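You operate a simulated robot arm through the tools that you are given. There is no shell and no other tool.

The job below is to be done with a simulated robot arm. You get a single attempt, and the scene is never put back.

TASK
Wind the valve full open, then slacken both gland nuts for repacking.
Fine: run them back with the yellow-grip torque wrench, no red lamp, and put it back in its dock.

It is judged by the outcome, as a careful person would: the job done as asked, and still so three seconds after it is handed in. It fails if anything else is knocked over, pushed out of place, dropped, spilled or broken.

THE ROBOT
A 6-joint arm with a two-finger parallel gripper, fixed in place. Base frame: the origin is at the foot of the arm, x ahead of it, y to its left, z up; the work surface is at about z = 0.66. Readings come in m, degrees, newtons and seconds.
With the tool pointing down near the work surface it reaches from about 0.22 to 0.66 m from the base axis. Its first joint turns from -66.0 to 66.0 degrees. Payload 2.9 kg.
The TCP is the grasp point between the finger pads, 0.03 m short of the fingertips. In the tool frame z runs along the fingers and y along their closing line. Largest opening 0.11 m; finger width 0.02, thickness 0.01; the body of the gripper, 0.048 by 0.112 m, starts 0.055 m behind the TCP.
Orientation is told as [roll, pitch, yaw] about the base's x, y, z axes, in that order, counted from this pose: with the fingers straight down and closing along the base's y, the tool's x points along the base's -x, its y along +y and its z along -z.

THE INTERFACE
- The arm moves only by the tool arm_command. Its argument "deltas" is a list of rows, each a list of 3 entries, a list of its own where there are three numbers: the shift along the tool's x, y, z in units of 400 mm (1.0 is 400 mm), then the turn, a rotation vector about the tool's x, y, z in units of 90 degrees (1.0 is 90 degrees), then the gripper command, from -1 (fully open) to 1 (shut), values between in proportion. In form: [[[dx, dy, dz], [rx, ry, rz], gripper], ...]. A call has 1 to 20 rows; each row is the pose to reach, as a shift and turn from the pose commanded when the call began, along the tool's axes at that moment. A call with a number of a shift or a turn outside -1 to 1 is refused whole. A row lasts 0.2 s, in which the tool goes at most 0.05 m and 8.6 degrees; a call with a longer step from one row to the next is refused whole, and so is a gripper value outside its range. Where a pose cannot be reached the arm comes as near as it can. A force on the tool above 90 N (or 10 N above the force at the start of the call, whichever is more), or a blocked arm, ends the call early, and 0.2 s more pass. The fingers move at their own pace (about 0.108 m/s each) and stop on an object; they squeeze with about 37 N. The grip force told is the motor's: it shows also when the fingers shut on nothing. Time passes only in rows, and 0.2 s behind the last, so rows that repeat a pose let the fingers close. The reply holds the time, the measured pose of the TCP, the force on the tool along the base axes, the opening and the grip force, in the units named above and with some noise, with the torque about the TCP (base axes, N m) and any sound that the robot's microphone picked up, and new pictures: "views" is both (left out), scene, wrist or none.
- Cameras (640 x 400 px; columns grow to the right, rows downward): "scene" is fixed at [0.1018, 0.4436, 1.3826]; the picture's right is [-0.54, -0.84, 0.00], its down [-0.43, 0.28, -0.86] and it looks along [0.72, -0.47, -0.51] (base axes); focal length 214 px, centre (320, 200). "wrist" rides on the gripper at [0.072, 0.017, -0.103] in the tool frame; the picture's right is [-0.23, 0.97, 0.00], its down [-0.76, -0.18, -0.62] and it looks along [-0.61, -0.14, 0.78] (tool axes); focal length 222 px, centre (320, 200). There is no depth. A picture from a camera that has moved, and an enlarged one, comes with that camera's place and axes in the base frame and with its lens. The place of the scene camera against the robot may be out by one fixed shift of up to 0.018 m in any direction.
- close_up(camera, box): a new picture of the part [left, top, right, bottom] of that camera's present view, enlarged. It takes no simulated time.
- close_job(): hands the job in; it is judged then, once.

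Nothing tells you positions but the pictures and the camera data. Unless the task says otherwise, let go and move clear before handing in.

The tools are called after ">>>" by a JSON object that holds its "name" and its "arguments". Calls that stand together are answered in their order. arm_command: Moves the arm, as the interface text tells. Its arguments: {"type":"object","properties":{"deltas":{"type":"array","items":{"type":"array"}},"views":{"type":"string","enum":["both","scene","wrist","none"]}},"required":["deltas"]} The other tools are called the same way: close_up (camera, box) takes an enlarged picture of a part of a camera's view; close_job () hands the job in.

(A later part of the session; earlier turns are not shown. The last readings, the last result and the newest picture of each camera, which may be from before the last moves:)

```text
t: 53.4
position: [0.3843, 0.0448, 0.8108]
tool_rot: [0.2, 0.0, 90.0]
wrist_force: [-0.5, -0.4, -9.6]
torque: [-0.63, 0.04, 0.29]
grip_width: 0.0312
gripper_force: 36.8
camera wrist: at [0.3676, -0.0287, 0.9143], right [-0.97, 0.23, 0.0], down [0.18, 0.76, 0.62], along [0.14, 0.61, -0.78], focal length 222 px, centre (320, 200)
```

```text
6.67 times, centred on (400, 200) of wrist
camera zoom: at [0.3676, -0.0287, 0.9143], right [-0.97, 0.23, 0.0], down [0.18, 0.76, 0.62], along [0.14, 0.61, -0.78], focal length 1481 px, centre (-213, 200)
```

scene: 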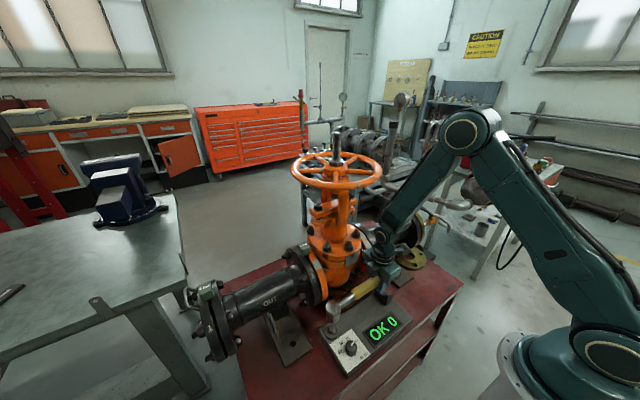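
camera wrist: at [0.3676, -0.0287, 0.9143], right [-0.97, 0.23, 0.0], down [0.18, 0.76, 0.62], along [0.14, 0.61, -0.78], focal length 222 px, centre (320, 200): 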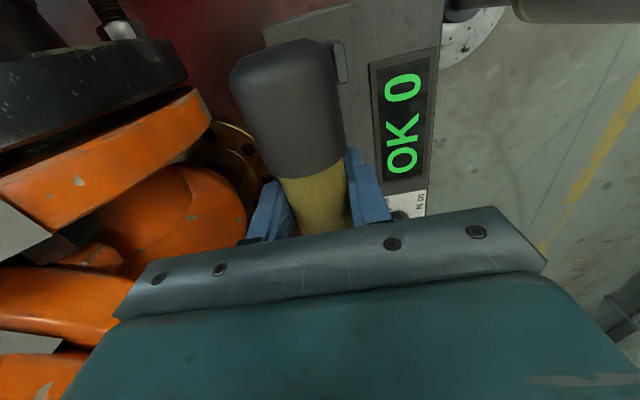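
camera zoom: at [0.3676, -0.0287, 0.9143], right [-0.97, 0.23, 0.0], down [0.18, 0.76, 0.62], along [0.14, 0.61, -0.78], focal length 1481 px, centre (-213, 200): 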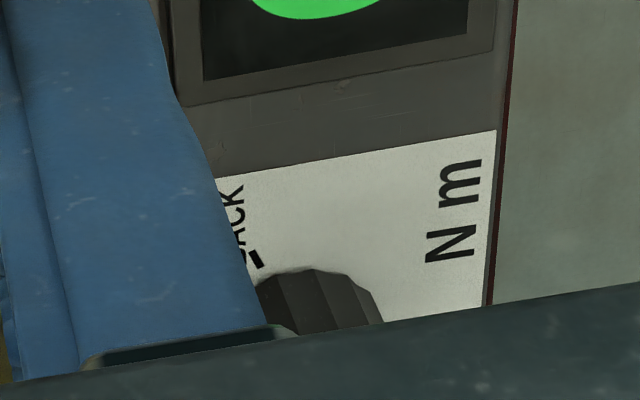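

Geometry: the socket axis is about 0.17 m from the grip point, socket bottom about 45 mm below the handle axis, head top 25 mm above it. Gland nuts are at about (0.557, 0.158) and (0.558, 0.031), stud tops z ≈ 1.05. I draw the wrench back and raise it to nut height, away from the valve.

>>> {"name": "arm_command", "arguments": {"deltas": [[[0, 0.05, -0.02], [0, 0, 0], 1], [[0, 0.11, -0.06], [0, 0, 0], 1], [[0, 0.17, -0.12], [0, 0, 0], 1], [[0, 0.23, -0.2], [0, 0, 0], 1], [[0, 0.28, -0.29], [0, 0, 0], 1], [[0, 0.2875, -0.38], [0, 0, 0], 1], [[0, 0.2875, -0.47], [0, 0, 0], 1], [[0, 0.2875, -0.56], [0, 0, 0], 1], [[0, 0.2875, -0.65], [0, 0, 0], 1], [[0, 0.2875, -0.735], [0, 0, 0], 1], [[0, 0.2875, -0.735], [0, 0, 0], 1]], "views": "scene"}}

```text
t: 55.8
position: [0.2698, 0.0422, 1.1045]
tool_rot: [0.2, -0.2, 90.0]
wrist_force: [-1.1, -0.1, -9.0]
torque: [-0.43, 0.04, 0.24]
grip_width: 0.0313
gripper_force: 36.7
```

scene: 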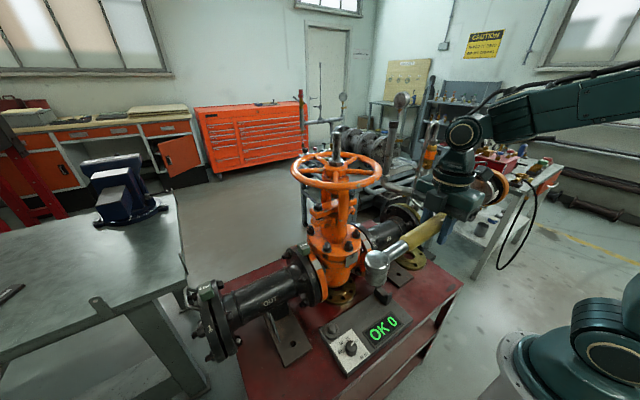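

>>> {"name": "close_up", "arguments": {"camera": "scene", "box": [350, 200, 460, 300]}}

>>> {"name": "close_up", "arguments": {"camera": "wrist", "box": [200, 20, 440, 230]}}

```text
4.00 times, centred on (405, 250) of scene
camera zoom: at [0.1019, 0.4436, 1.3825], right [-0.54, -0.84, 0.0], down [-0.43, 0.28, -0.86], along [0.72, -0.47, -0.51], focal length 858 px, centre (-20, 0)
```

zoom: 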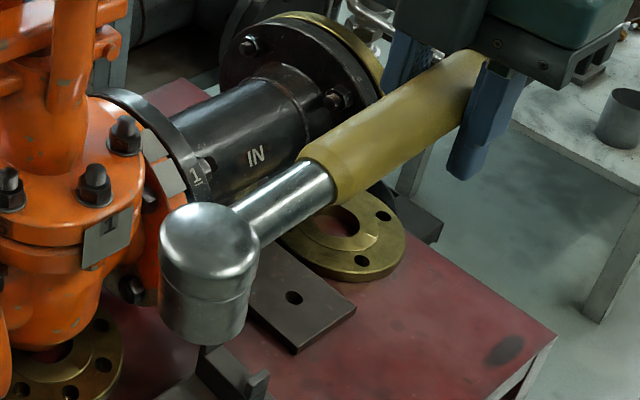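

```text
1.90 times, centred on (320, 125) of wrist
camera zoom: at [0.2539, -0.0315, 1.2081], right [-0.97, 0.23, 0.0], down [0.18, 0.76, 0.62], along [0.14, 0.61, -0.78], focal length 423 px, centre (320, 343)
```

zoom: 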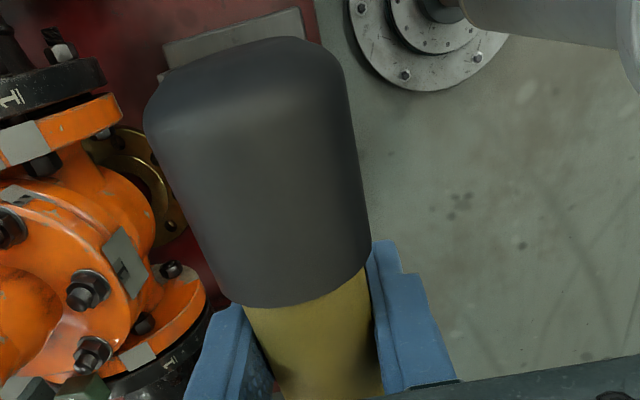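

No noticeable droop. I swing the wrench round clockwise, well clear of the wheel, until it points ahead (yaw 0).

>>> {"name": "arm_command", "arguments": {"deltas": [[[-0.053, 0.006, 0], [0, 0, 0.0833], 1], [[-0.106, 0.0125, 0], [0, 0, 0.1667], 1], [[-0.159, 0.019, 0], [0, 0, 0.25], 1], [[-0.2125, 0.025, 0], [0, 0, 0.3333], 1], [[-0.2656, 0.031, 0], [0, 0, 0.4167], 1], [[-0.3188, 0.0375, 0], [0, 0, 0.5], 1], [[-0.372, 0.044, 0], [0, 0, 0.5833], 1], [[-0.425, 0.05, 0], [0, 0, 0.6667], 1], [[-0.478, 0.056, 0], [0, 0, 0.75], 1], [[-0.5313, 0.0625, 0], [0, 0, 0.8333], 1], [[-0.584, 0.069, 0], [0, 0, 0.9167], 1], [[-0.6375, 0.075, 0], [0, 0, 1.0], 1], [[-0.6375, 0.075, 0], [0, 0, 1.0], 1]], "views": "scene"}}

```text
t: 58.6
position: [0.2391, 0.2987, 1.1055]
tool_rot: [0.0, 0.2, -0.1]
wrist_force: [0.8, 0.7, -8.6]
torque: [0.09, 0.49, 0.23]
grip_width: 0.0314
gripper_force: 36.9
```

scene: 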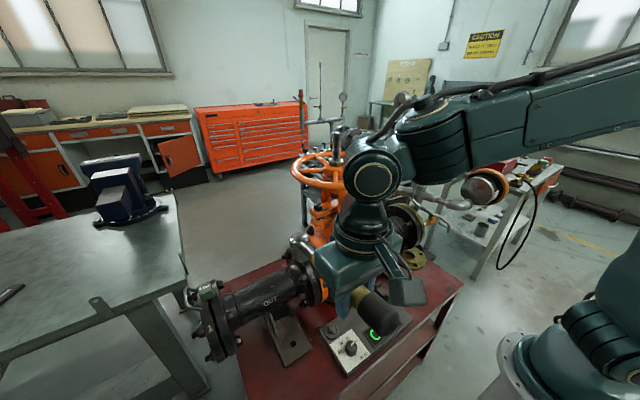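

The arm now hides part of the view, but the wrench is free. I continue to yaw −65°, at a standoff outside the left nut.

>>> {"name": "arm_command", "arguments": {"deltas": [[[-0.0634, 0.0319, 0], [0, 0, 0.0903], 1], [[-0.1269, 0.0638, 0], [0, 0, 0.1806], 1], [[-0.1903, 0.0956, 0], [0, 0, 0.2708], 1], [[-0.2538, 0.1275, 0], [0, 0, 0.3611], 1], [[-0.3172, 0.1594, 0], [0, 0, 0.4514], 1], [[-0.3806, 0.1913, 0], [0, 0, 0.5417], 1], [[-0.4441, 0.2231, 0], [0, 0, 0.6319], 1], [[-0.5075, 0.255, 0], [0, 0, 0.7222], 1], [[-0.5075, 0.255, 0], [0, 0, 0.7222], 1]], "views": "both"}}

>>> {"name": "close_up", "arguments": {"camera": "scene", "box": [240, 140, 400, 260]}}

```text
t: 60.6
position: [0.4443, 0.4018, 1.1051]
tool_rot: [-0.2, 0.1, -65.2]
wrist_force: [0.8, -0.7, -10.4]
torque: [0.57, 0.18, 0.3]
grip_width: 0.0313
gripper_force: 37.2
camera wrist: at [0.4297, 0.4735, 1.2087], right [0.98, 0.2, 0.0], down [0.16, -0.77, 0.62], along [0.12, -0.61, -0.78], focal length 222 px, centre (320, 200)
```

scene: 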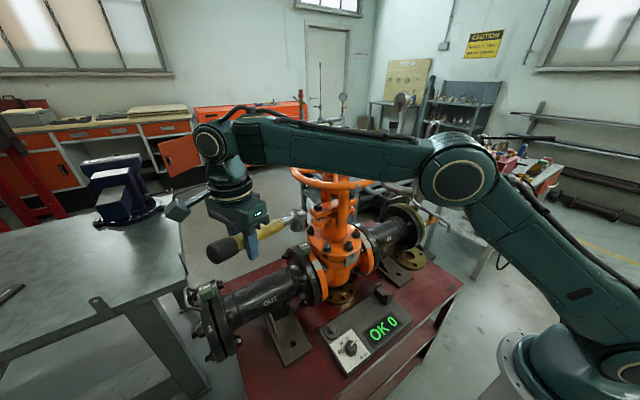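
wrist: 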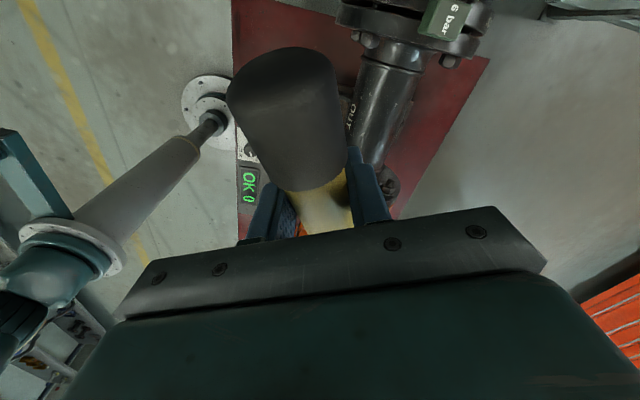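

```text
3.33 times, centred on (320, 200) of scene
camera zoom: at [0.102, 0.4437, 1.3825], right [-0.54, -0.84, 0.0], down [-0.43, 0.28, -0.86], along [0.72, -0.47, -0.51], focal length 715 px, centre (320, 200)
```

zoom: 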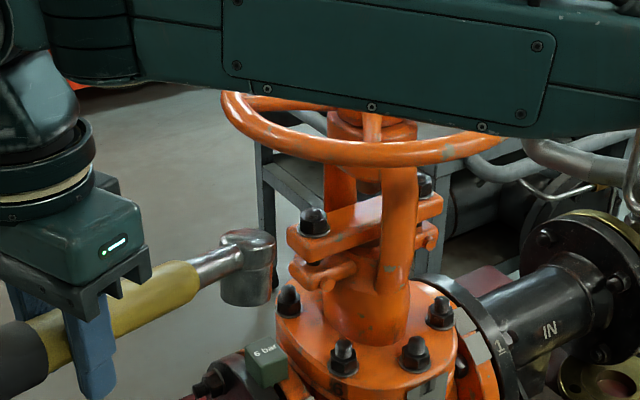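

The wrench head now sits lower than it should: it has drooped about 14° in the grip. I wait briefly to see whether it is still creeping.

>>> {"name": "arm_command", "arguments": {"deltas": [[[0, 0, 0], [0, 0, 0], 1], [[0, 0, 0], [0, 0, 0], 1], [[0, 0, 0], [0, 0, 0], 1], [[0, 0, 0], [0, 0, 0], 1]], "views": "none"}}

>>> {"name": "close_up", "arguments": {"camera": "scene", "box": [240, 140, 400, 260]}}

>>> {"name": "close_up", "arguments": {"camera": "scene", "box": [195, 190, 325, 275]}}

```text
t: 61.6
position: [0.4439, 0.4025, 1.1058]
tool_rot: [-0.1, 0.1, -64.9]
wrist_force: [-0.4, 0.7, -9.2]
torque: [0.49, 0.21, -0.03]
grip_width: 0.0312
gripper_force: 37.4
```

```text
3.33 times, centred on (320, 200) of scene
camera zoom: at [0.102, 0.4437, 1.3825], right [-0.54, -0.84, 0.0], down [-0.43, 0.28, -0.86], along [0.72, -0.47, -0.51], focal length 715 px, centre (320, 200)
```

zoom: 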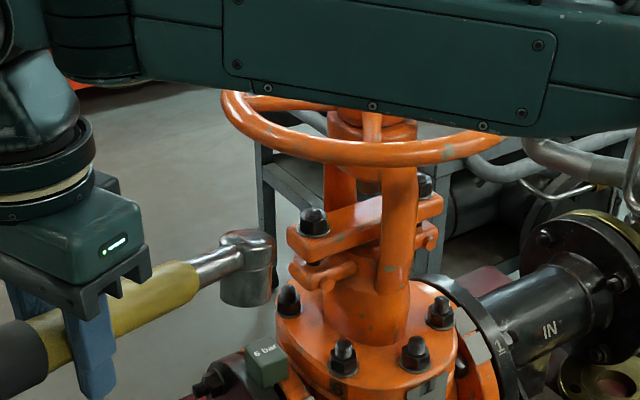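

```text
4.71 times, centred on (260, 232) of scene
camera zoom: at [0.102, 0.4437, 1.3825], right [-0.54, -0.84, 0.0], down [-0.43, 0.28, -0.86], along [0.72, -0.47, -0.51], focal length 1009 px, centre (602, 47)
```

zoom: 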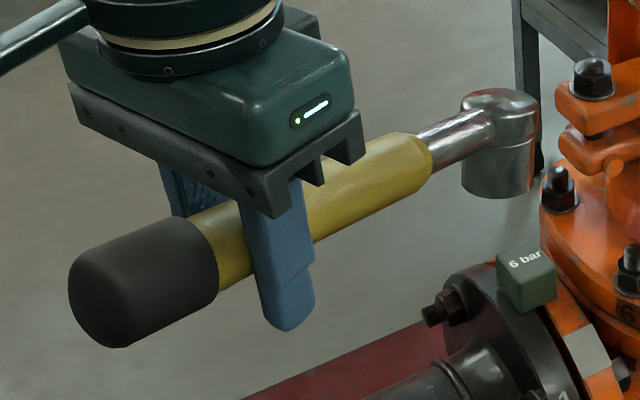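

It's holding steady, with the socket axis tilted by about 8°. I pitch the tool 8° to bring the socket upright and check.

>>> {"name": "arm_command", "arguments": {"deltas": [[[0, 0, 0], [0, -0.03, 0], 1], [[0, 0, 0], [0, -0.06, 0], 1], [[0, 0, 0], [0, -0.089, 0], 1], [[0, 0, 0], [0, -0.089, 0], 1]], "views": "none"}}

>>> {"name": "close_up", "arguments": {"camera": "scene", "box": [195, 190, 325, 275]}}

>>> {"name": "close_up", "arguments": {"camera": "scene", "box": [270, 185, 350, 235]}}

```text
t: 62.6
position: [0.4374, 0.4041, 1.104]
tool_rot: [0.0, -0.6, -65.0]
wrist_force: [0.5, -0.4, -9.7]
torque: [0.46, 0.19, 0.03]
grip_width: 0.0312
gripper_force: 37.1
out of reach, approached as far as the arm can: row 1, 2, 3, 4
```

```text
4.71 times, centred on (260, 232) of scene
camera zoom: at [0.102, 0.4437, 1.3825], right [-0.54, -0.84, 0.0], down [-0.43, 0.28, -0.86], along [0.72, -0.47, -0.51], focal length 1009 px, centre (602, 47)
```

zoom: 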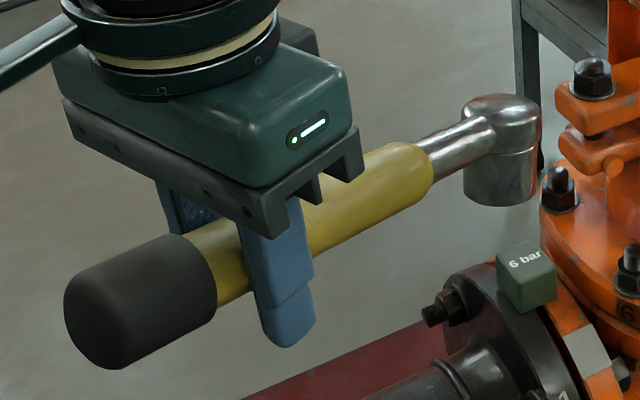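

```text
8.00 times, centred on (310, 210) of scene
camera zoom: at [0.102, 0.4437, 1.3825], right [-0.54, -0.84, 0.0], down [-0.43, 0.28, -0.86], along [0.72, -0.47, -0.51], focal length 1716 px, centre (400, 120)
```

zoom: 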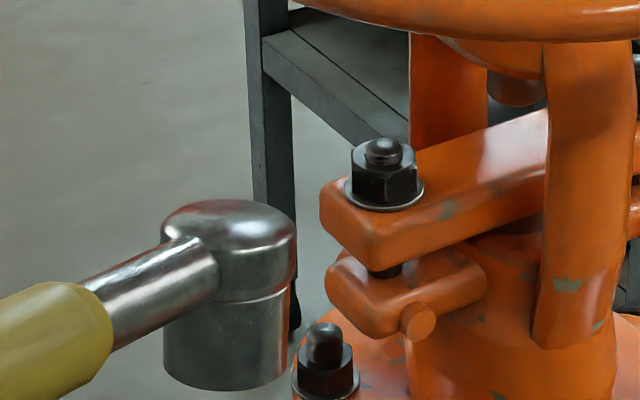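

Here the tilt is out of reach, so I bring the wrench round to handle direction 140° (yaw −40°), nearer the robot, and level it there.

>>> {"name": "arm_command", "arguments": {"deltas": [[[-0.0238, -0.0659, 0], [0, 0, -0.07], 1], [[-0.0476, -0.1317, 0], [0, 0, -0.14], 1], [[-0.0715, -0.1976, 0], [0, 0, -0.21], 1], [[-0.0953, -0.2635, 0], [0, 0, -0.2778], 1], [[-0.0953, -0.2635, 0], [0, 0, -0.2778], 1]], "views": "none"}}

>>> {"name": "arm_command", "arguments": {"deltas": [[[0, 0, 0], [0, -0.03, 0], 1], [[0, 0, 0], [0, -0.06, 0], 1], [[0, 0, 0], [0, -0.085, 0], 1], [[0, 0, 0], [0, -0.085, 0], 1]], "views": "scene"}}

>>> {"name": "close_up", "arguments": {"camera": "scene", "box": [235, 170, 365, 260]}}

```text
t: 63.8
position: [0.3557, 0.3268, 1.1012]
tool_rot: [-0.4, -0.5, -39.9]
wrist_force: [0.3, -0.7, -10.0]
torque: [0.35, 0.35, -0.02]
grip_width: 0.0314
gripper_force: 36.9
```

```text
t: 64.8
position: [0.3556, 0.3267, 1.1029]
tool_rot: [-0.3, -8.4, -40.0]
wrist_force: [0.0, -1.0, -9.9]
torque: [0.31, 0.39, 0.0]
grip_width: 0.0316
gripper_force: 36.4
```

scene: 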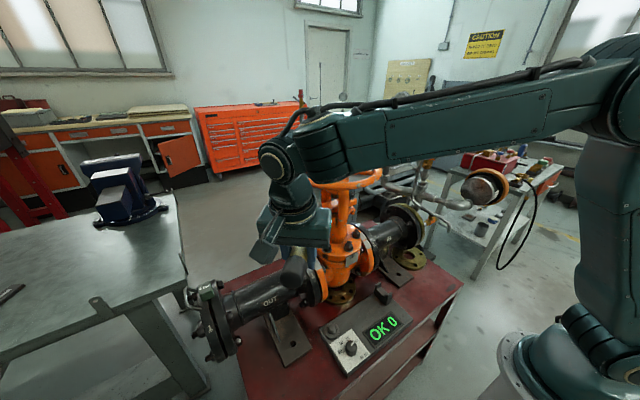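

```text
4.44 times, centred on (300, 215) of scene
camera zoom: at [0.1019, 0.4436, 1.3825], right [-0.54, -0.84, 0.0], down [-0.43, 0.28, -0.86], along [0.72, -0.47, -0.51], focal length 953 px, centre (409, 133)
```

zoom: 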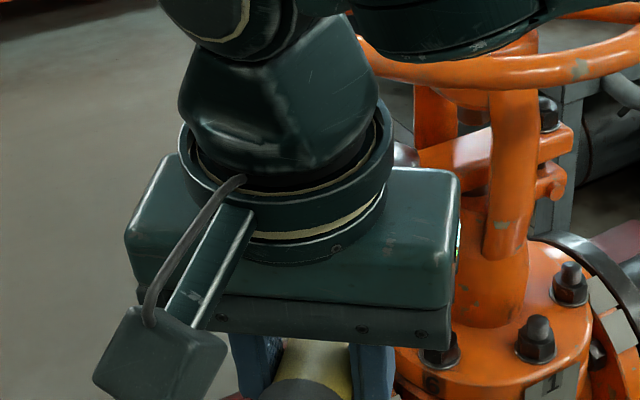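

The gripper hides the head from the camera here. I go to handle direction 120° (yaw −60°) with the level tilt kept, where the line of sight to the nut is free.

>>> {"name": "arm_command", "arguments": {"deltas": [[[-0.0231, 0.0515, 0.002], [0.0081, 0, 0.055], 1], [[-0.0463, 0.103, 0.0042], [0.0162, 0, 0.11], 1], [[-0.0694, 0.1545, 0.0064], [0.0243, 0, 0.165], 1], [[-0.0925, 0.206, 0.0085], [0.0324, 0, 0.2198], 1], [[-0.0925, 0.206, 0.0085], [0.0324, 0, 0.2198], 1]], "views": "scene"}}

>>> {"name": "close_up", "arguments": {"camera": "scene", "box": [195, 190, 325, 275]}}

>>> {"name": "close_up", "arguments": {"camera": "scene", "box": [270, 175, 350, 235]}}

```text
t: 66.0
position: [0.4181, 0.3687, 1.0939]
tool_rot: [-0.3, -8.2, -60.1]
wrist_force: [-0.4, -0.4, -9.2]
torque: [0.43, 0.25, 0.0]
grip_width: 0.0314
gripper_force: 36.4
out of reach, approached as far as the arm can: row 4, 5
```

scene: 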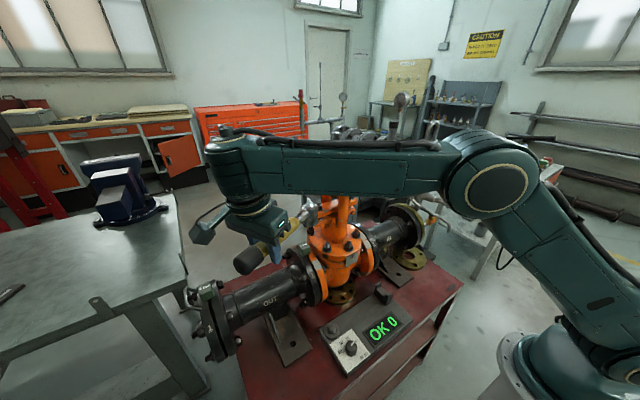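

```text
4.71 times, centred on (260, 232) of scene
camera zoom: at [0.1019, 0.4437, 1.3825], right [-0.54, -0.84, 0.0], down [-0.43, 0.28, -0.86], along [0.72, -0.47, -0.51], focal length 1009 px, centre (602, 47)
```

zoom: 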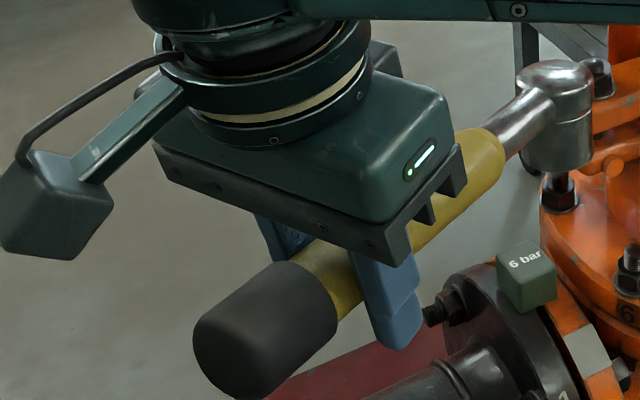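

```text
6.67 times, centred on (310, 205) of scene
camera zoom: at [0.1019, 0.4437, 1.3825], right [-0.54, -0.84, 0.0], down [-0.43, 0.28, -0.86], along [0.72, -0.47, -0.51], focal length 1430 px, centre (387, 167)
```

zoom: 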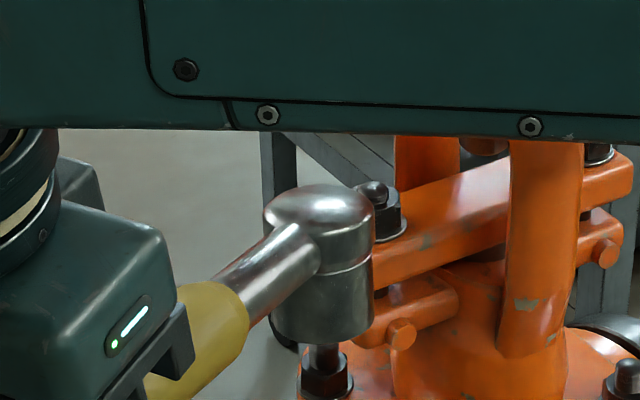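

Reach is limiting at this bearing with the tilt. I'll raise the wrench a little, draw back, and turn slowly to handle direction 180° (yaw 0), where both reach and the camera's view should be better.

>>> {"name": "arm_command", "arguments": {"deltas": [[[-0.001, -0.0285, -0.02], [-0.0079, 0, -0.055], 1], [[-0.002, -0.057, -0.04], [-0.0159, 0, -0.11], 1], [[-0.003, -0.0855, -0.06], [-0.0238, 0, -0.165], 1], [[-0.004, -0.114, -0.069], [-0.0317, 0, -0.22], 1], [[-0.005, -0.1424, -0.069], [-0.0396, 0, -0.275], 1], [[-0.006, -0.1709, -0.069], [-0.0476, 0, -0.33], 1], [[-0.007, -0.1994, -0.069], [-0.0555, 0, -0.385], 1], [[-0.008, -0.2279, -0.069], [-0.0634, 0, -0.44], 1], [[-0.009, -0.2564, -0.069], [-0.0713, 0, -0.495], 1], [[-0.01, -0.2848, -0.069], [-0.0793, 0, -0.55], 1], [[-0.011, -0.3133, -0.069], [-0.0872, 0, -0.605], 1], [[-0.012, -0.3418, -0.069], [-0.0951, 0, -0.6599], 1], [[-0.012, -0.3418, -0.069], [-0.0951, 0, -0.6599], 1]], "views": "scene"}}

```text
t: 68.8
position: [0.2975, 0.3007, 1.1231]
tool_rot: [-0.3, -8.0, 0.1]
wrist_force: [0.3, -0.5, -10.1]
torque: [-0.02, 0.53, -0.04]
grip_width: 0.0314
gripper_force: 37.3
```

scene: 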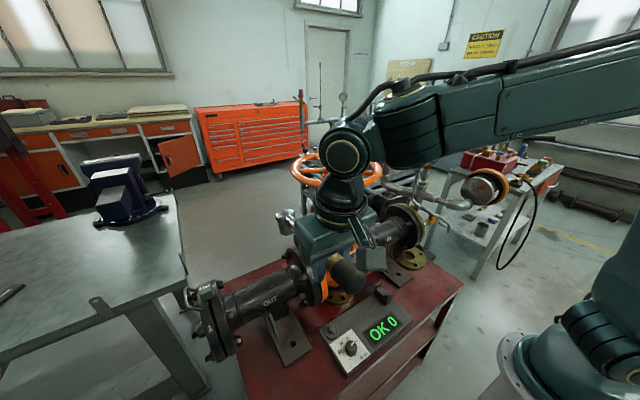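

>>> {"name": "arm_command", "arguments": {"deltas": [[[0.03, -0.09, -0.0035], [0, 0, 0], 1], [[0.06, -0.18, -0.007], [0, 0, 0], 1], [[0.09, -0.27, -0.0105], [0, 0, 0], 1], [[0.118, -0.3568, -0.014], [0, 0, 0], 1], [[0.118, -0.3568, -0.014], [0, 0, 0], 1]], "views": "scene"}}

>>> {"name": "close_up", "arguments": {"camera": "scene", "box": [280, 160, 420, 260]}}

```text
t: 70.0
position: [0.2488, 0.1599, 1.1221]
tool_rot: [-0.3, -8.0, 0.1]
wrist_force: [0.6, 0.4, -9.9]
torque: [0.02, 0.52, 0.02]
grip_width: 0.0312
gripper_force: 37.2
```

scene: 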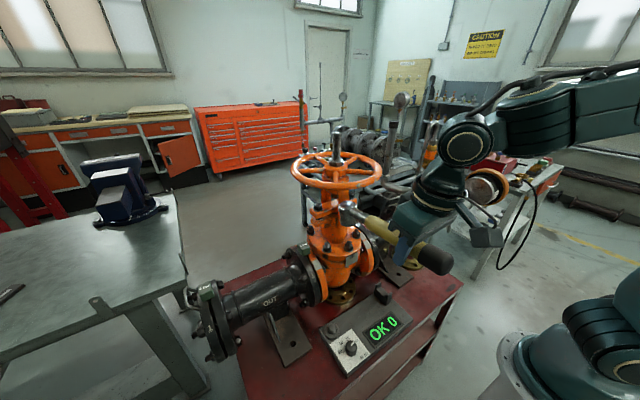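

```text
4.00 times, centred on (350, 210) of scene
camera zoom: at [0.1019, 0.4436, 1.3825], right [-0.54, -0.84, 0.0], down [-0.43, 0.28, -0.86], along [0.72, -0.47, -0.51], focal length 858 px, centre (200, 160)
```

zoom: 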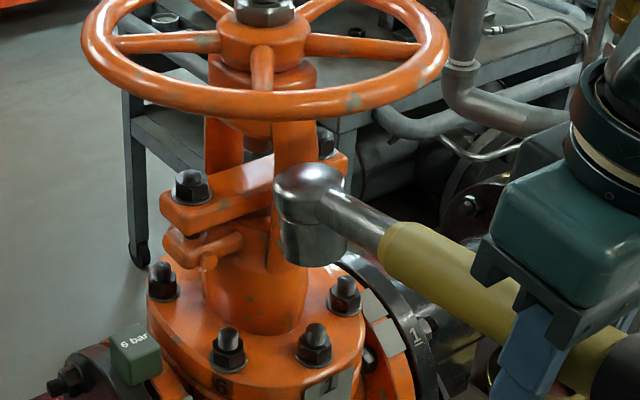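

A clear view now. I zoom in on the head to measure its tilt and position.

>>> {"name": "close_up", "arguments": {"camera": "scene", "box": [335, 190, 391, 230]}}

>>> {"name": "close_up", "arguments": {"camera": "scene", "box": [340, 195, 460, 275]}}

```text
10.00 times, centred on (363, 210) of scene
camera zoom: at [0.1019, 0.4436, 1.3825], right [-0.54, -0.84, 0.0], down [-0.43, 0.28, -0.86], along [0.72, -0.47, -0.51], focal length 2145 px, centre (-110, 100)
```

zoom: 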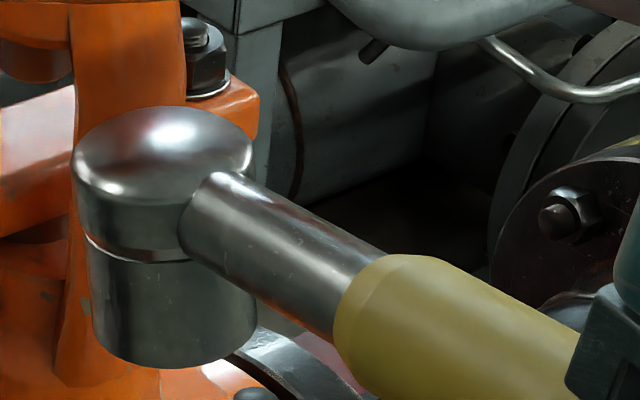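

```text
5.00 times, centred on (400, 235) of scene
camera zoom: at [0.1019, 0.4436, 1.3825], right [-0.54, -0.84, 0.0], down [-0.43, 0.28, -0.86], along [0.72, -0.47, -0.51], focal length 1072 px, centre (-80, 25)
```

zoom: 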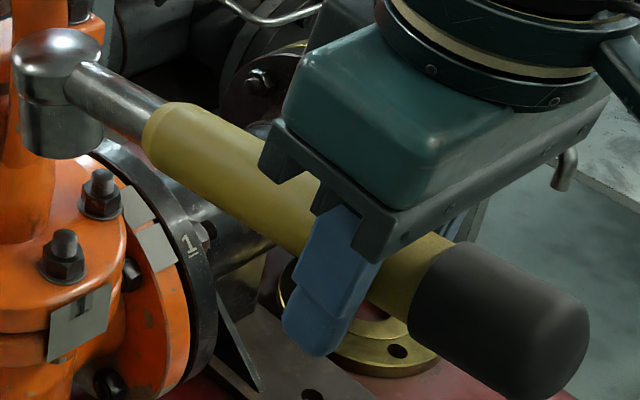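

The head is tilted by about 12.5° at present (the grip slips a little with each move). I pitch the tool a further 12.5° to bring the socket upright, and check again.

>>> {"name": "arm_command", "arguments": {"deltas": [[[0, 0, 0], [0, -0.035, 0], 1], [[0, 0, 0], [0, -0.07, 0], 1], [[0, 0, 0], [0, -0.105, 0], 1], [[0, 0, 0], [0, -0.139, 0], 1], [[0, 0, 0], [0, -0.139, 0], 1]], "views": "none"}}

>>> {"name": "close_up", "arguments": {"camera": "scene", "box": [335, 180, 391, 220]}}

>>> {"name": "close_up", "arguments": {"camera": "scene", "box": [300, 170, 440, 270]}}

```text
t: 71.2
position: [0.25, 0.1586, 1.1217]
tool_rot: [-0.4, -20.5, 0.2]
wrist_force: [-5.0, 1.5, -12.4]
torque: [0.0, 1.05, 0.24]
grip_width: 0.0316
gripper_force: 37.1
```

```text
10.00 times, centred on (363, 200) of scene
camera zoom: at [0.1018, 0.4437, 1.3825], right [-0.54, -0.84, 0.0], down [-0.43, 0.28, -0.86], along [0.72, -0.47, -0.51], focal length 2145 px, centre (-110, 200)
```

zoom: 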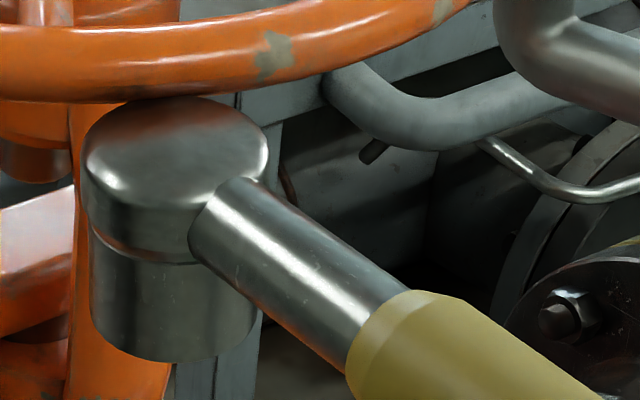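

```text
4.00 times, centred on (370, 220) of scene
camera zoom: at [0.1018, 0.4437, 1.3825], right [-0.54, -0.84, 0.0], down [-0.43, 0.28, -0.86], along [0.72, -0.47, -0.51], focal length 858 px, centre (120, 120)
```

zoom: 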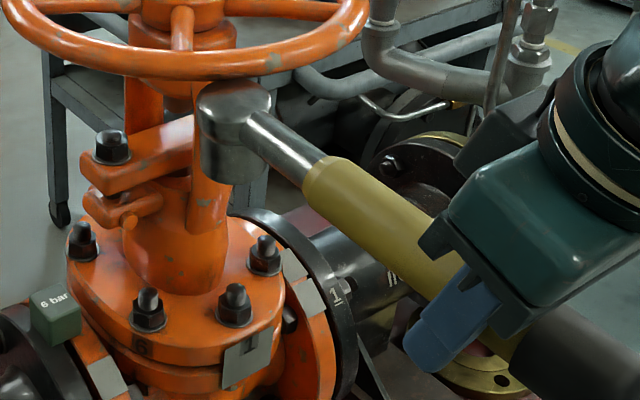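

The head is just touching the underside of the handwheel rim. I lower it 15 mm at once and look again.

>>> {"name": "arm_command", "arguments": {"deltas": [[[0.0065, 0, 0.0175], [0, 0, 0], 1], [[0.0131, 0, 0.0351], [0, 0, 0], 1], [[0.0131, 0, 0.0351], [0, 0, 0], 1]], "views": "none"}}

>>> {"name": "close_up", "arguments": {"camera": "scene", "box": [335, 180, 391, 220]}}

>>> {"name": "close_up", "arguments": {"camera": "scene", "box": [300, 150, 440, 250]}}

```text
t: 72.0
position: [0.2513, 0.1592, 1.1077]
tool_rot: [-0.4, -20.5, 0.0]
wrist_force: [-0.6, 0.3, -9.6]
torque: [-0.02, 0.51, -0.01]
grip_width: 0.0312
gripper_force: 37.0
```

```text
10.00 times, centred on (363, 200) of scene
camera zoom: at [0.1019, 0.4436, 1.3825], right [-0.54, -0.84, 0.0], down [-0.43, 0.28, -0.86], along [0.72, -0.47, -0.51], focal length 2145 px, centre (-110, 200)
```

zoom: 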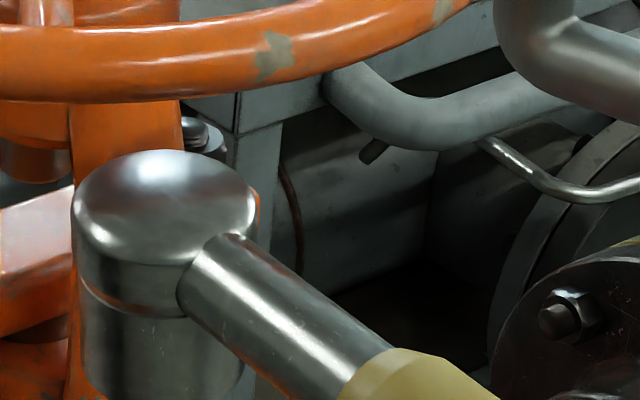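

```text
4.00 times, centred on (370, 200) of scene
camera zoom: at [0.1019, 0.4436, 1.3825], right [-0.54, -0.84, 0.0], down [-0.43, 0.28, -0.86], along [0.72, -0.47, -0.51], focal length 858 px, centre (120, 200)
```

zoom: 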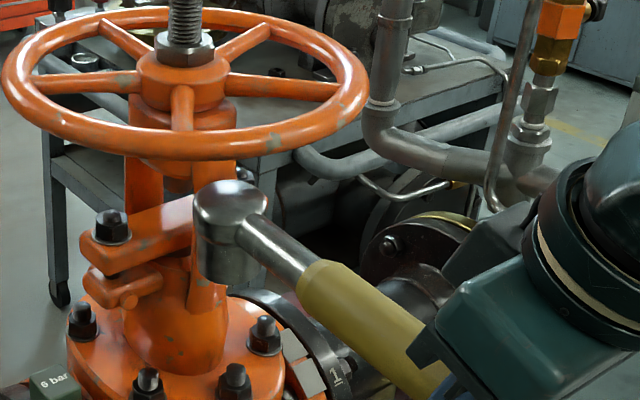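

The contact is gone (load is just the wrench's weight). I check the handle/finger geometry in the picture to measure the wrench's present attitude.

>>> {"name": "close_up", "arguments": {"camera": "scene", "box": [340, 185, 460, 275]}}

>>> {"name": "close_up", "arguments": {"camera": "wrist", "box": [180, 20, 460, 240]}}

```text
4.44 times, centred on (400, 230) of scene
camera zoom: at [0.1019, 0.4436, 1.3825], right [-0.54, -0.84, 0.0], down [-0.43, 0.28, -0.86], along [0.72, -0.47, -0.51], focal length 953 px, centre (-36, 67)
```

zoom: 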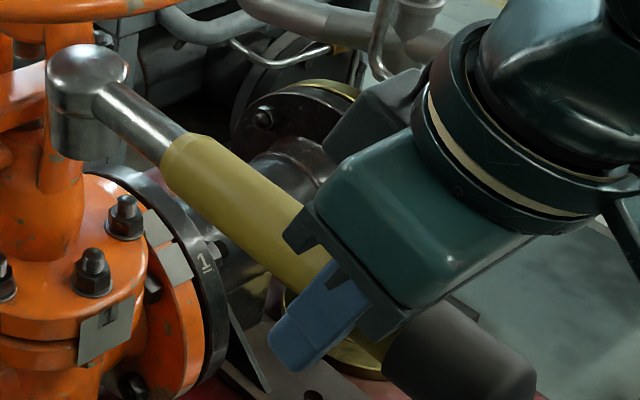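

```text
1.82 times, centred on (320, 130) of wrist
camera zoom: at [0.1482, 0.1752, 1.1788], right [0.21, 0.97, 0.07], down [0.49, -0.17, 0.85], along [0.84, -0.15, -0.52], focal length 404 px, centre (320, 327)
```

zoom: 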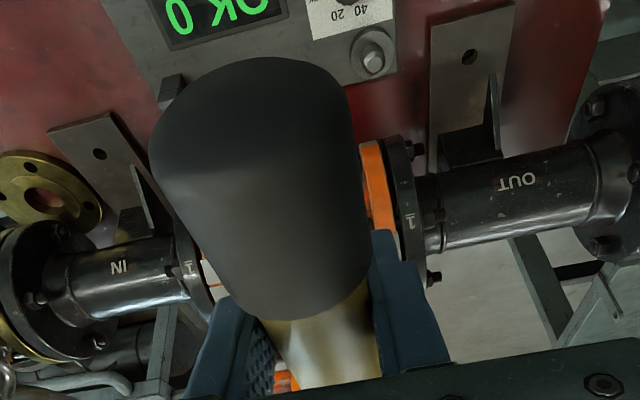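

The handle is now roughly level, with a few degrees of socket tilt left. I lower 12 mm, add 3° of pitch, and advance the head under the wheel towards the left nut, stopping short to check.

>>> {"name": "arm_command", "arguments": {"deltas": [[[0.0105, 0, 0.028], [0, -0.017, 0], 1], [[0.0105, 0, 0.028], [0, -0.033, 0], 1], [[-0.05, -0.0005, 0.0505], [0, -0.033, 0], 1], [[-0.111, -0.001, 0.0733], [0, -0.033, 0], 1], [[-0.172, -0.0015, 0.096], [0, -0.033, 0], 1], [[-0.2331, -0.002, 0.119], [0, -0.033, 0], 1], [[-0.2331, -0.002, 0.119], [0, -0.033, 0], 1]], "views": "scene"}}

>>> {"name": "close_up", "arguments": {"camera": "scene", "box": [295, 175, 375, 235]}}

```text
t: 73.6
position: [0.3546, 0.1586, 1.0951]
tool_rot: [-0.4, -23.5, 0.2]
wrist_force: [0.5, 0.0, -9.0]
torque: [0.0, 0.53, -0.02]
grip_width: 0.0314
gripper_force: 37.4
```

scene: 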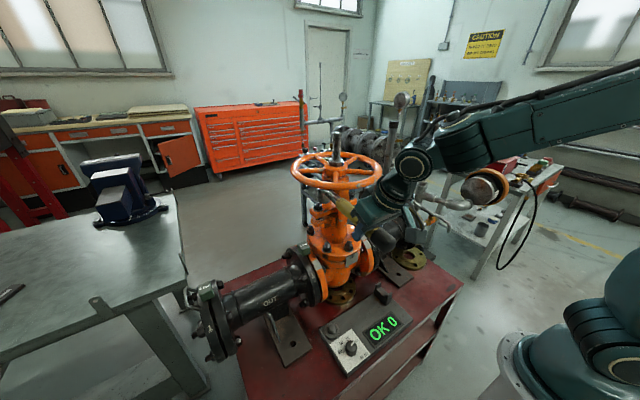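

```text
6.67 times, centred on (335, 205) of scene
camera zoom: at [0.102, 0.4436, 1.3825], right [-0.54, -0.84, 0.0], down [-0.43, 0.28, -0.86], along [0.72, -0.47, -0.51], focal length 1430 px, centre (220, 167)
```

zoom: 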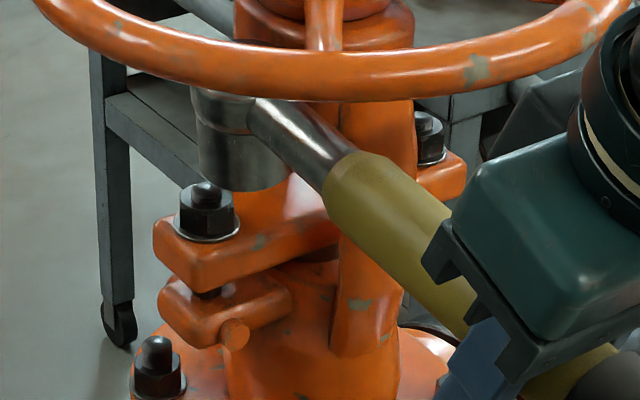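

The head is nearly over the nut, about 28 mm above the stud. I lower a little, trim the pitch by 3° and move the last 29 mm over the nut.

>>> {"name": "arm_command", "arguments": {"deltas": [[[0.012, 0, 0.0275], [0, -0.011, 0], 1], [[-0.01, 0, 0.045], [0, -0.022, 0], 1], [[-0.0275, -0.001, 0.062], [0, -0.033, 0], 1], [[-0.0455, -0.0015, 0.0772], [0, -0.033, 0], 1], [[-0.0455, -0.0015, 0.0772], [0, -0.033, 0], 1]], "views": "none"}}

>>> {"name": "close_up", "arguments": {"camera": "scene", "box": [295, 175, 375, 235]}}

>>> {"name": "close_up", "arguments": {"camera": "scene", "box": [300, 185, 348, 215]}}

```text
t: 74.8
position: [0.3842, 0.1563, 1.0734]
tool_rot: [-0.4, -26.5, 0.3]
wrist_force: [0.2, -0.5, -8.7]
torque: [-0.02, 0.48, 0.01]
grip_width: 0.0313
gripper_force: 36.4
```

```text
6.67 times, centred on (335, 205) of scene
camera zoom: at [0.102, 0.4436, 1.3825], right [-0.54, -0.84, 0.0], down [-0.43, 0.28, -0.86], along [0.72, -0.47, -0.51], focal length 1430 px, centre (220, 167)
```

zoom: 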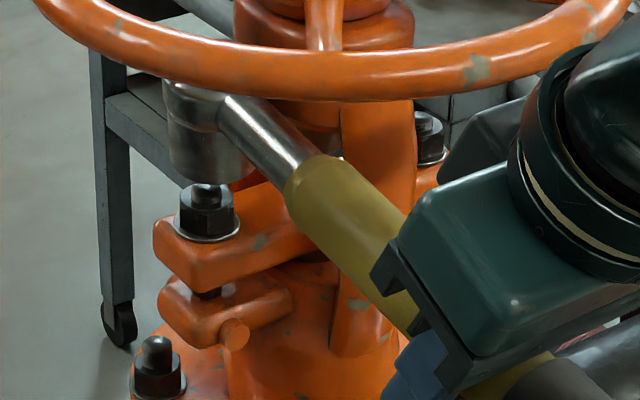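

```text
13.33 times, centred on (324, 200) of scene
camera zoom: at [0.102, 0.4436, 1.3825], right [-0.54, -0.84, 0.0], down [-0.43, 0.28, -0.86], along [0.72, -0.47, -0.51], focal length 2860 px, centre (267, 200)
```

zoom: 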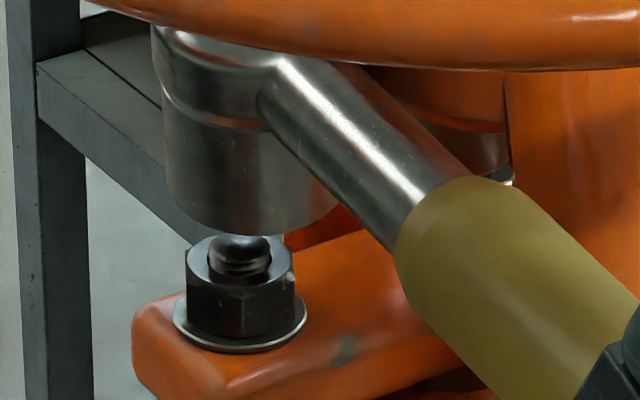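

The socket sits about 14 mm above the stud, only 4 mm short in x. I correct that and lower gently over the nut, watching the force.

>>> {"name": "arm_command", "arguments": {"deltas": [[[-0.0085, 0.003, 0.0042], [0, 0, 0], 1], [[-0.0085, 0.003, 0.0042], [0, 0, 0], 1], [[0.0004, 0.003, 0.0222], [0, 0, 0], 1], [[0.0071, 0.003, 0.0355], [0, 0, 0], 1], [[0.0138, 0.003, 0.049], [0, 0, 0], 1]], "views": "none"}}

>>> {"name": "close_up", "arguments": {"camera": "scene", "box": [300, 185, 348, 215]}}

```text
t: 76.0
position: [0.3895, 0.1574, 1.0565]
tool_rot: [-0.2, -26.7, 0.3]
wrist_force: [2.3, 2.7, 0.3]
torque: [0.08, -1.13, 0.4]
grip_width: 0.0316
gripper_force: 37.1
```

```text
13.33 times, centred on (324, 200) of scene
camera zoom: at [0.1018, 0.4436, 1.3825], right [-0.54, -0.84, 0.0], down [-0.43, 0.28, -0.86], along [0.72, -0.47, -0.51], focal length 2860 px, centre (267, 200)
```

zoom: 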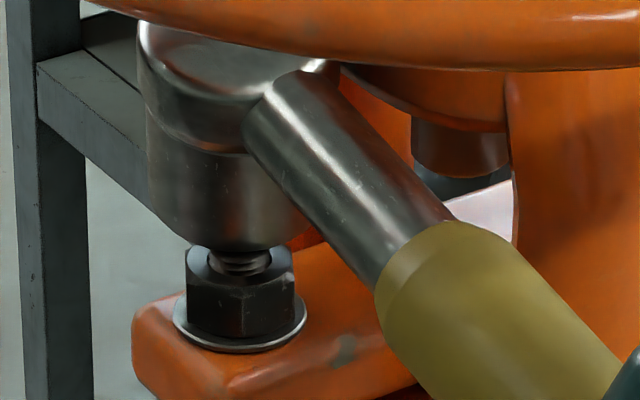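

The socket touches something: the stud now carries the wrench's weight. I look closer at how it's sitting.

>>> {"name": "close_up", "arguments": {"camera": "scene", "box": [308, 194, 332, 212]}}

>>> {"name": "close_up", "arguments": {"camera": "scene", "box": [295, 150, 375, 235]}}

```text
16.00 times, centred on (320, 203) of scene
camera zoom: at [0.1018, 0.4436, 1.3825], right [-0.54, -0.84, 0.0], down [-0.43, 0.28, -0.86], along [0.72, -0.47, -0.51], focal length 3432 px, centre (320, 152)
```

zoom: 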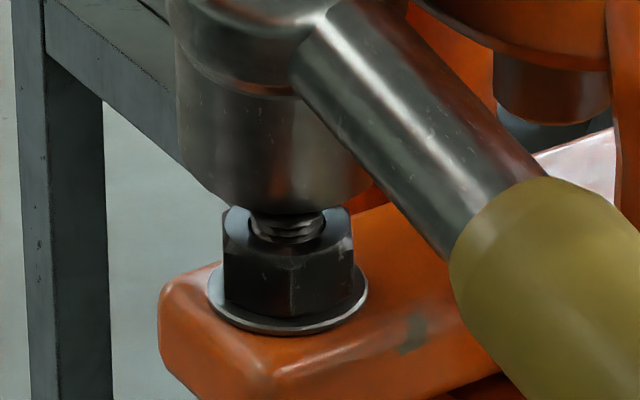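

```text
4.71 times, centred on (335, 192) of scene
camera zoom: at [0.1018, 0.4436, 1.3825], right [-0.54, -0.84, 0.0], down [-0.43, 0.28, -0.86], along [0.72, -0.47, -0.51], focal length 1009 px, centre (249, 235)
```

zoom: 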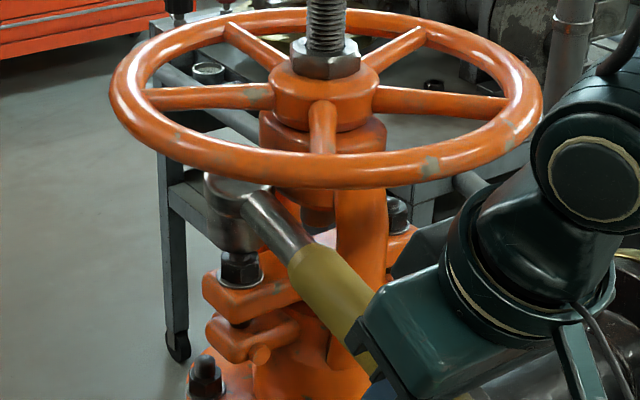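

The socket is resting on the stud top about 3–5 mm off-centre. I lift 8 mm, shift 5 mm toward the robot, and lower again.

>>> {"name": "arm_command", "arguments": {"deltas": [[[-0.009, 0, -0.0179], [0, 0, 0], 1], [[0.0022, 0, -0.0234], [0, 0, 0], 1], [[0.009, 0, -0.0101], [0, 0, 0], 1], [[0.0157, 0, 0.0034], [0, 0, 0], 1], [[0.0179, 0, 0.0078], [0, 0, 0], 1], [[0.0179, 0, 0.0078], [0, 0, 0], 1]], "views": "none"}}

>>> {"name": "close_up", "arguments": {"camera": "scene", "box": [308, 190, 340, 214]}}

```text
t: 77.4
position: [0.3819, 0.158, 1.0494]
tool_rot: [-0.4, -26.7, 0.1]
wrist_force: [1.8, -0.1, 1.5]
torque: [0.1, -1.17, 0.02]
grip_width: 0.0314
gripper_force: 37.0
```

```text
16.00 times, centred on (324, 202) of scene
camera zoom: at [0.1018, 0.4436, 1.3826], right [-0.54, -0.84, 0.0], down [-0.43, 0.28, -0.86], along [0.72, -0.47, -0.51], focal length 3432 px, centre (256, 168)
```

zoom: 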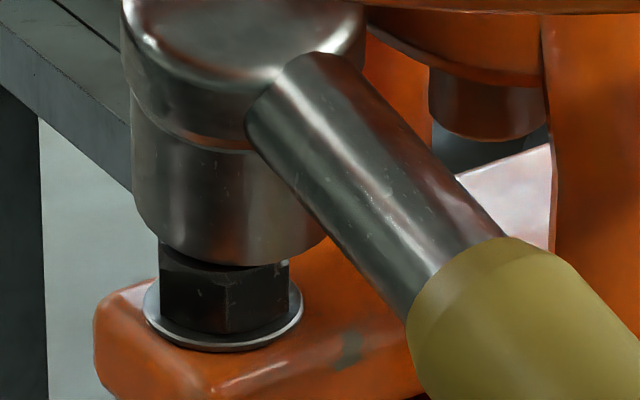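

The stud has now entered and the socket is riding on top of the nut. The contact torque suggests the head is a few mm too far toward −y along the line of sight. I lift 6 mm, shift (−8, +5) mm, and lower again.

>>> {"name": "arm_command", "arguments": {"deltas": [[[-0.0067, 0, -0.0134], [0, 0, 0], 1], [[0.0107, 0.0125, -0.0222], [0, 0, 0], 1], [[0.0174, 0.0125, -0.0088], [0, 0, 0], 1], [[0.022, 0.0125, 0.0002], [0, 0, 0], 1], [[0.022, 0.0125, 0.0002], [0, 0, 0], 1]], "views": "none"}}

>>> {"name": "close_up", "arguments": {"camera": "scene", "box": [308, 190, 340, 214]}}

```text
t: 78.6
position: [0.3745, 0.1641, 1.0455]
tool_rot: [-0.3, -26.4, 0.2]
wrist_force: [0.1, 1.0, -9.4]
torque: [-0.02, 0.5, 0.02]
grip_width: 0.0314
gripper_force: 37.4
```

```text
16.00 times, centred on (324, 202) of scene
camera zoom: at [0.1019, 0.4436, 1.3825], right [-0.54, -0.84, 0.0], down [-0.43, 0.28, -0.86], along [0.72, -0.47, -0.51], focal length 3432 px, centre (256, 168)
```

zoom: 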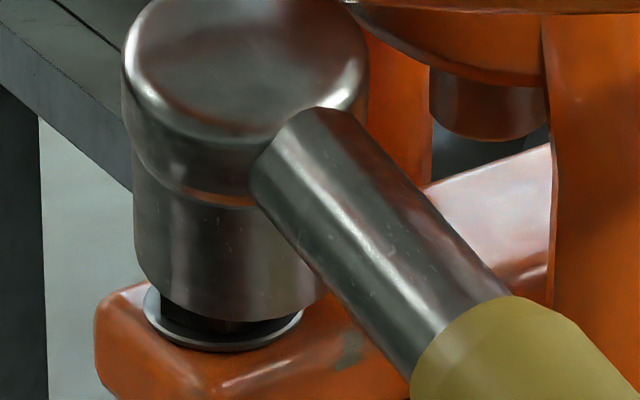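

The head has dropped over the nut: no contact load, and the socket encloses the nut almost to the washer. I lower another 5 mm to seat it.

>>> {"name": "arm_command", "arguments": {"deltas": [[[0.0028, 0, 0.0056], [0, 0, 0], 1], [[0.0056, 0, 0.0112], [0, 0, 0], 1], [[0.0056, 0, 0.0112], [0, 0, 0], 1]], "views": "scene"}}

>>> {"name": "close_up", "arguments": {"camera": "scene", "box": [308, 190, 340, 214]}}

>>> {"name": "close_up", "arguments": {"camera": "scene", "box": [340, 305, 420, 360]}}

```text
t: 79.4
position: [0.3753, 0.1635, 1.0405]
tool_rot: [-0.4, -26.6, 0.0]
wrist_force: [3.5, 0.8, -7.5]
torque: [0.01, 0.1, 0.27]
grip_width: 0.0312
gripper_force: 36.9
```

scene: 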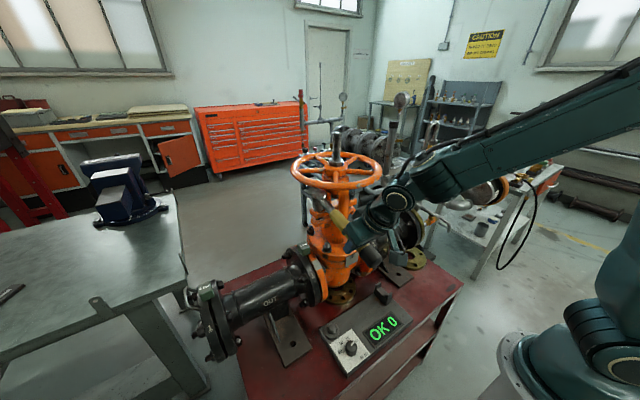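

```text
16.00 times, centred on (324, 202) of scene
camera zoom: at [0.102, 0.4436, 1.3825], right [-0.54, -0.84, 0.0], down [-0.43, 0.28, -0.86], along [0.72, -0.47, -0.51], focal length 3432 px, centre (256, 168)
```

zoom: 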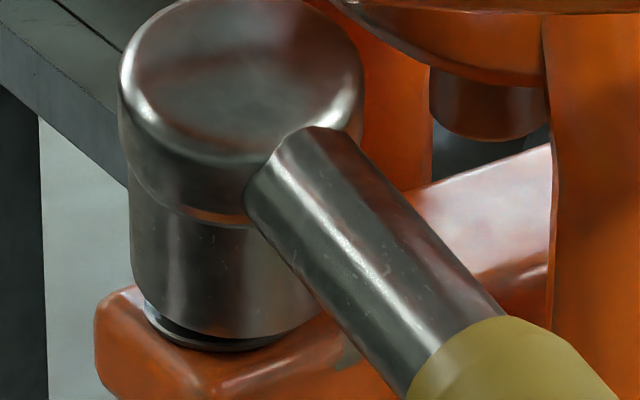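

```text
7.27 times, centred on (380, 332) of scene
camera zoom: at [0.102, 0.4436, 1.3825], right [-0.54, -0.84, 0.0], down [-0.43, 0.28, -0.86], along [0.72, -0.47, -0.51], focal length 1560 px, centre (-116, -764)
```

zoom: 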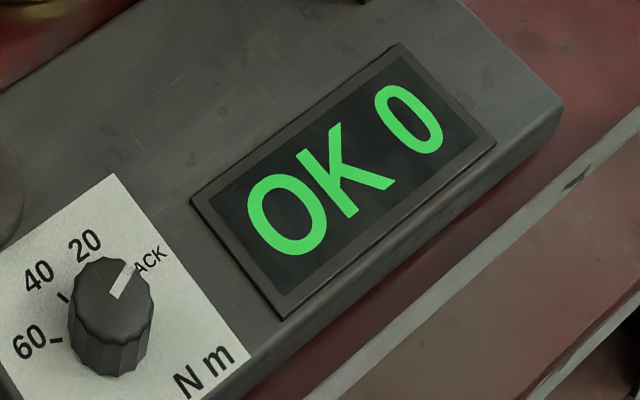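

The display reads OK 0 and the socket is seated. I start a slow counter-clockwise pull of 8° and check the load and the lamp.

>>> {"name": "arm_command", "arguments": {"deltas": [[[0, -0.016, 0], [-0.01, 0, -0.0198], 1], [[0, -0.032, 0], [-0.02, 0, -0.0397], 1], [[-0.001, -0.048, 0.0005], [-0.03, 0, -0.0595], 1], [[-0.0022, -0.0635, 0.0011], [-0.0399, 0, -0.0794], 1], [[-0.0022, -0.0635, 0.0011], [-0.0399, 0, -0.0794], 1]], "views": "scene"}}

>>> {"name": "close_up", "arguments": {"camera": "scene", "box": [308, 190, 340, 214]}}

>>> {"name": "close_up", "arguments": {"camera": "scene", "box": [340, 305, 420, 360]}}

```text
t: 80.6
position: [0.3764, 0.1376, 1.0397]
tool_rot: [-0.2, -26.5, 8.1]
wrist_force: [14.6, 4.2, -6.5]
torque: [-0.02, 0.06, 0.45]
grip_width: 0.0312
gripper_force: 36.7
```

scene: 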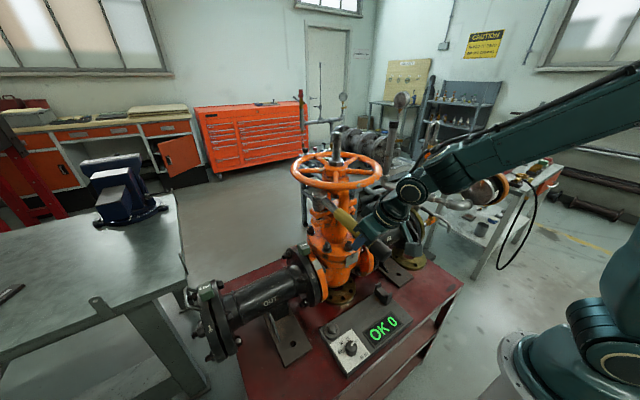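

```text
16.00 times, centred on (324, 202) of scene
camera zoom: at [0.1023, 0.4437, 1.3825], right [-0.54, -0.84, 0.0], down [-0.43, 0.28, -0.86], along [0.72, -0.47, -0.51], focal length 3432 px, centre (256, 168)
```

zoom: 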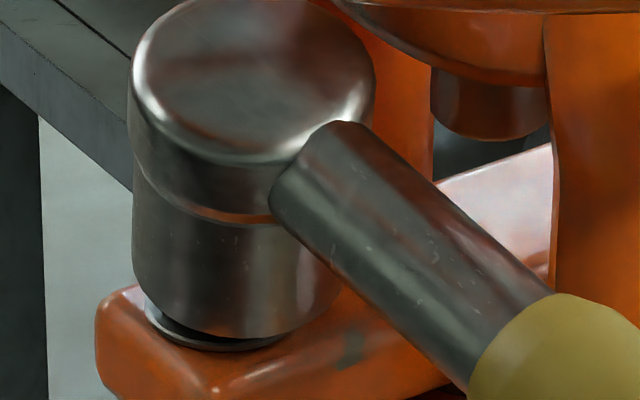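

```text
7.27 times, centred on (380, 332) of scene
camera zoom: at [0.1023, 0.4437, 1.3825], right [-0.54, -0.84, 0.0], down [-0.43, 0.28, -0.86], along [0.72, -0.47, -0.51], focal length 1560 px, centre (-116, -764)
```

zoom: 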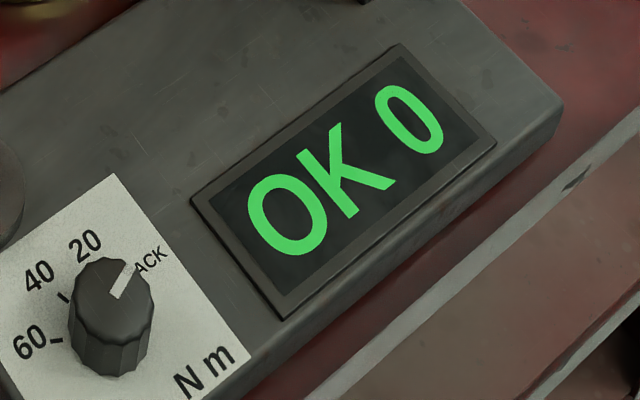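

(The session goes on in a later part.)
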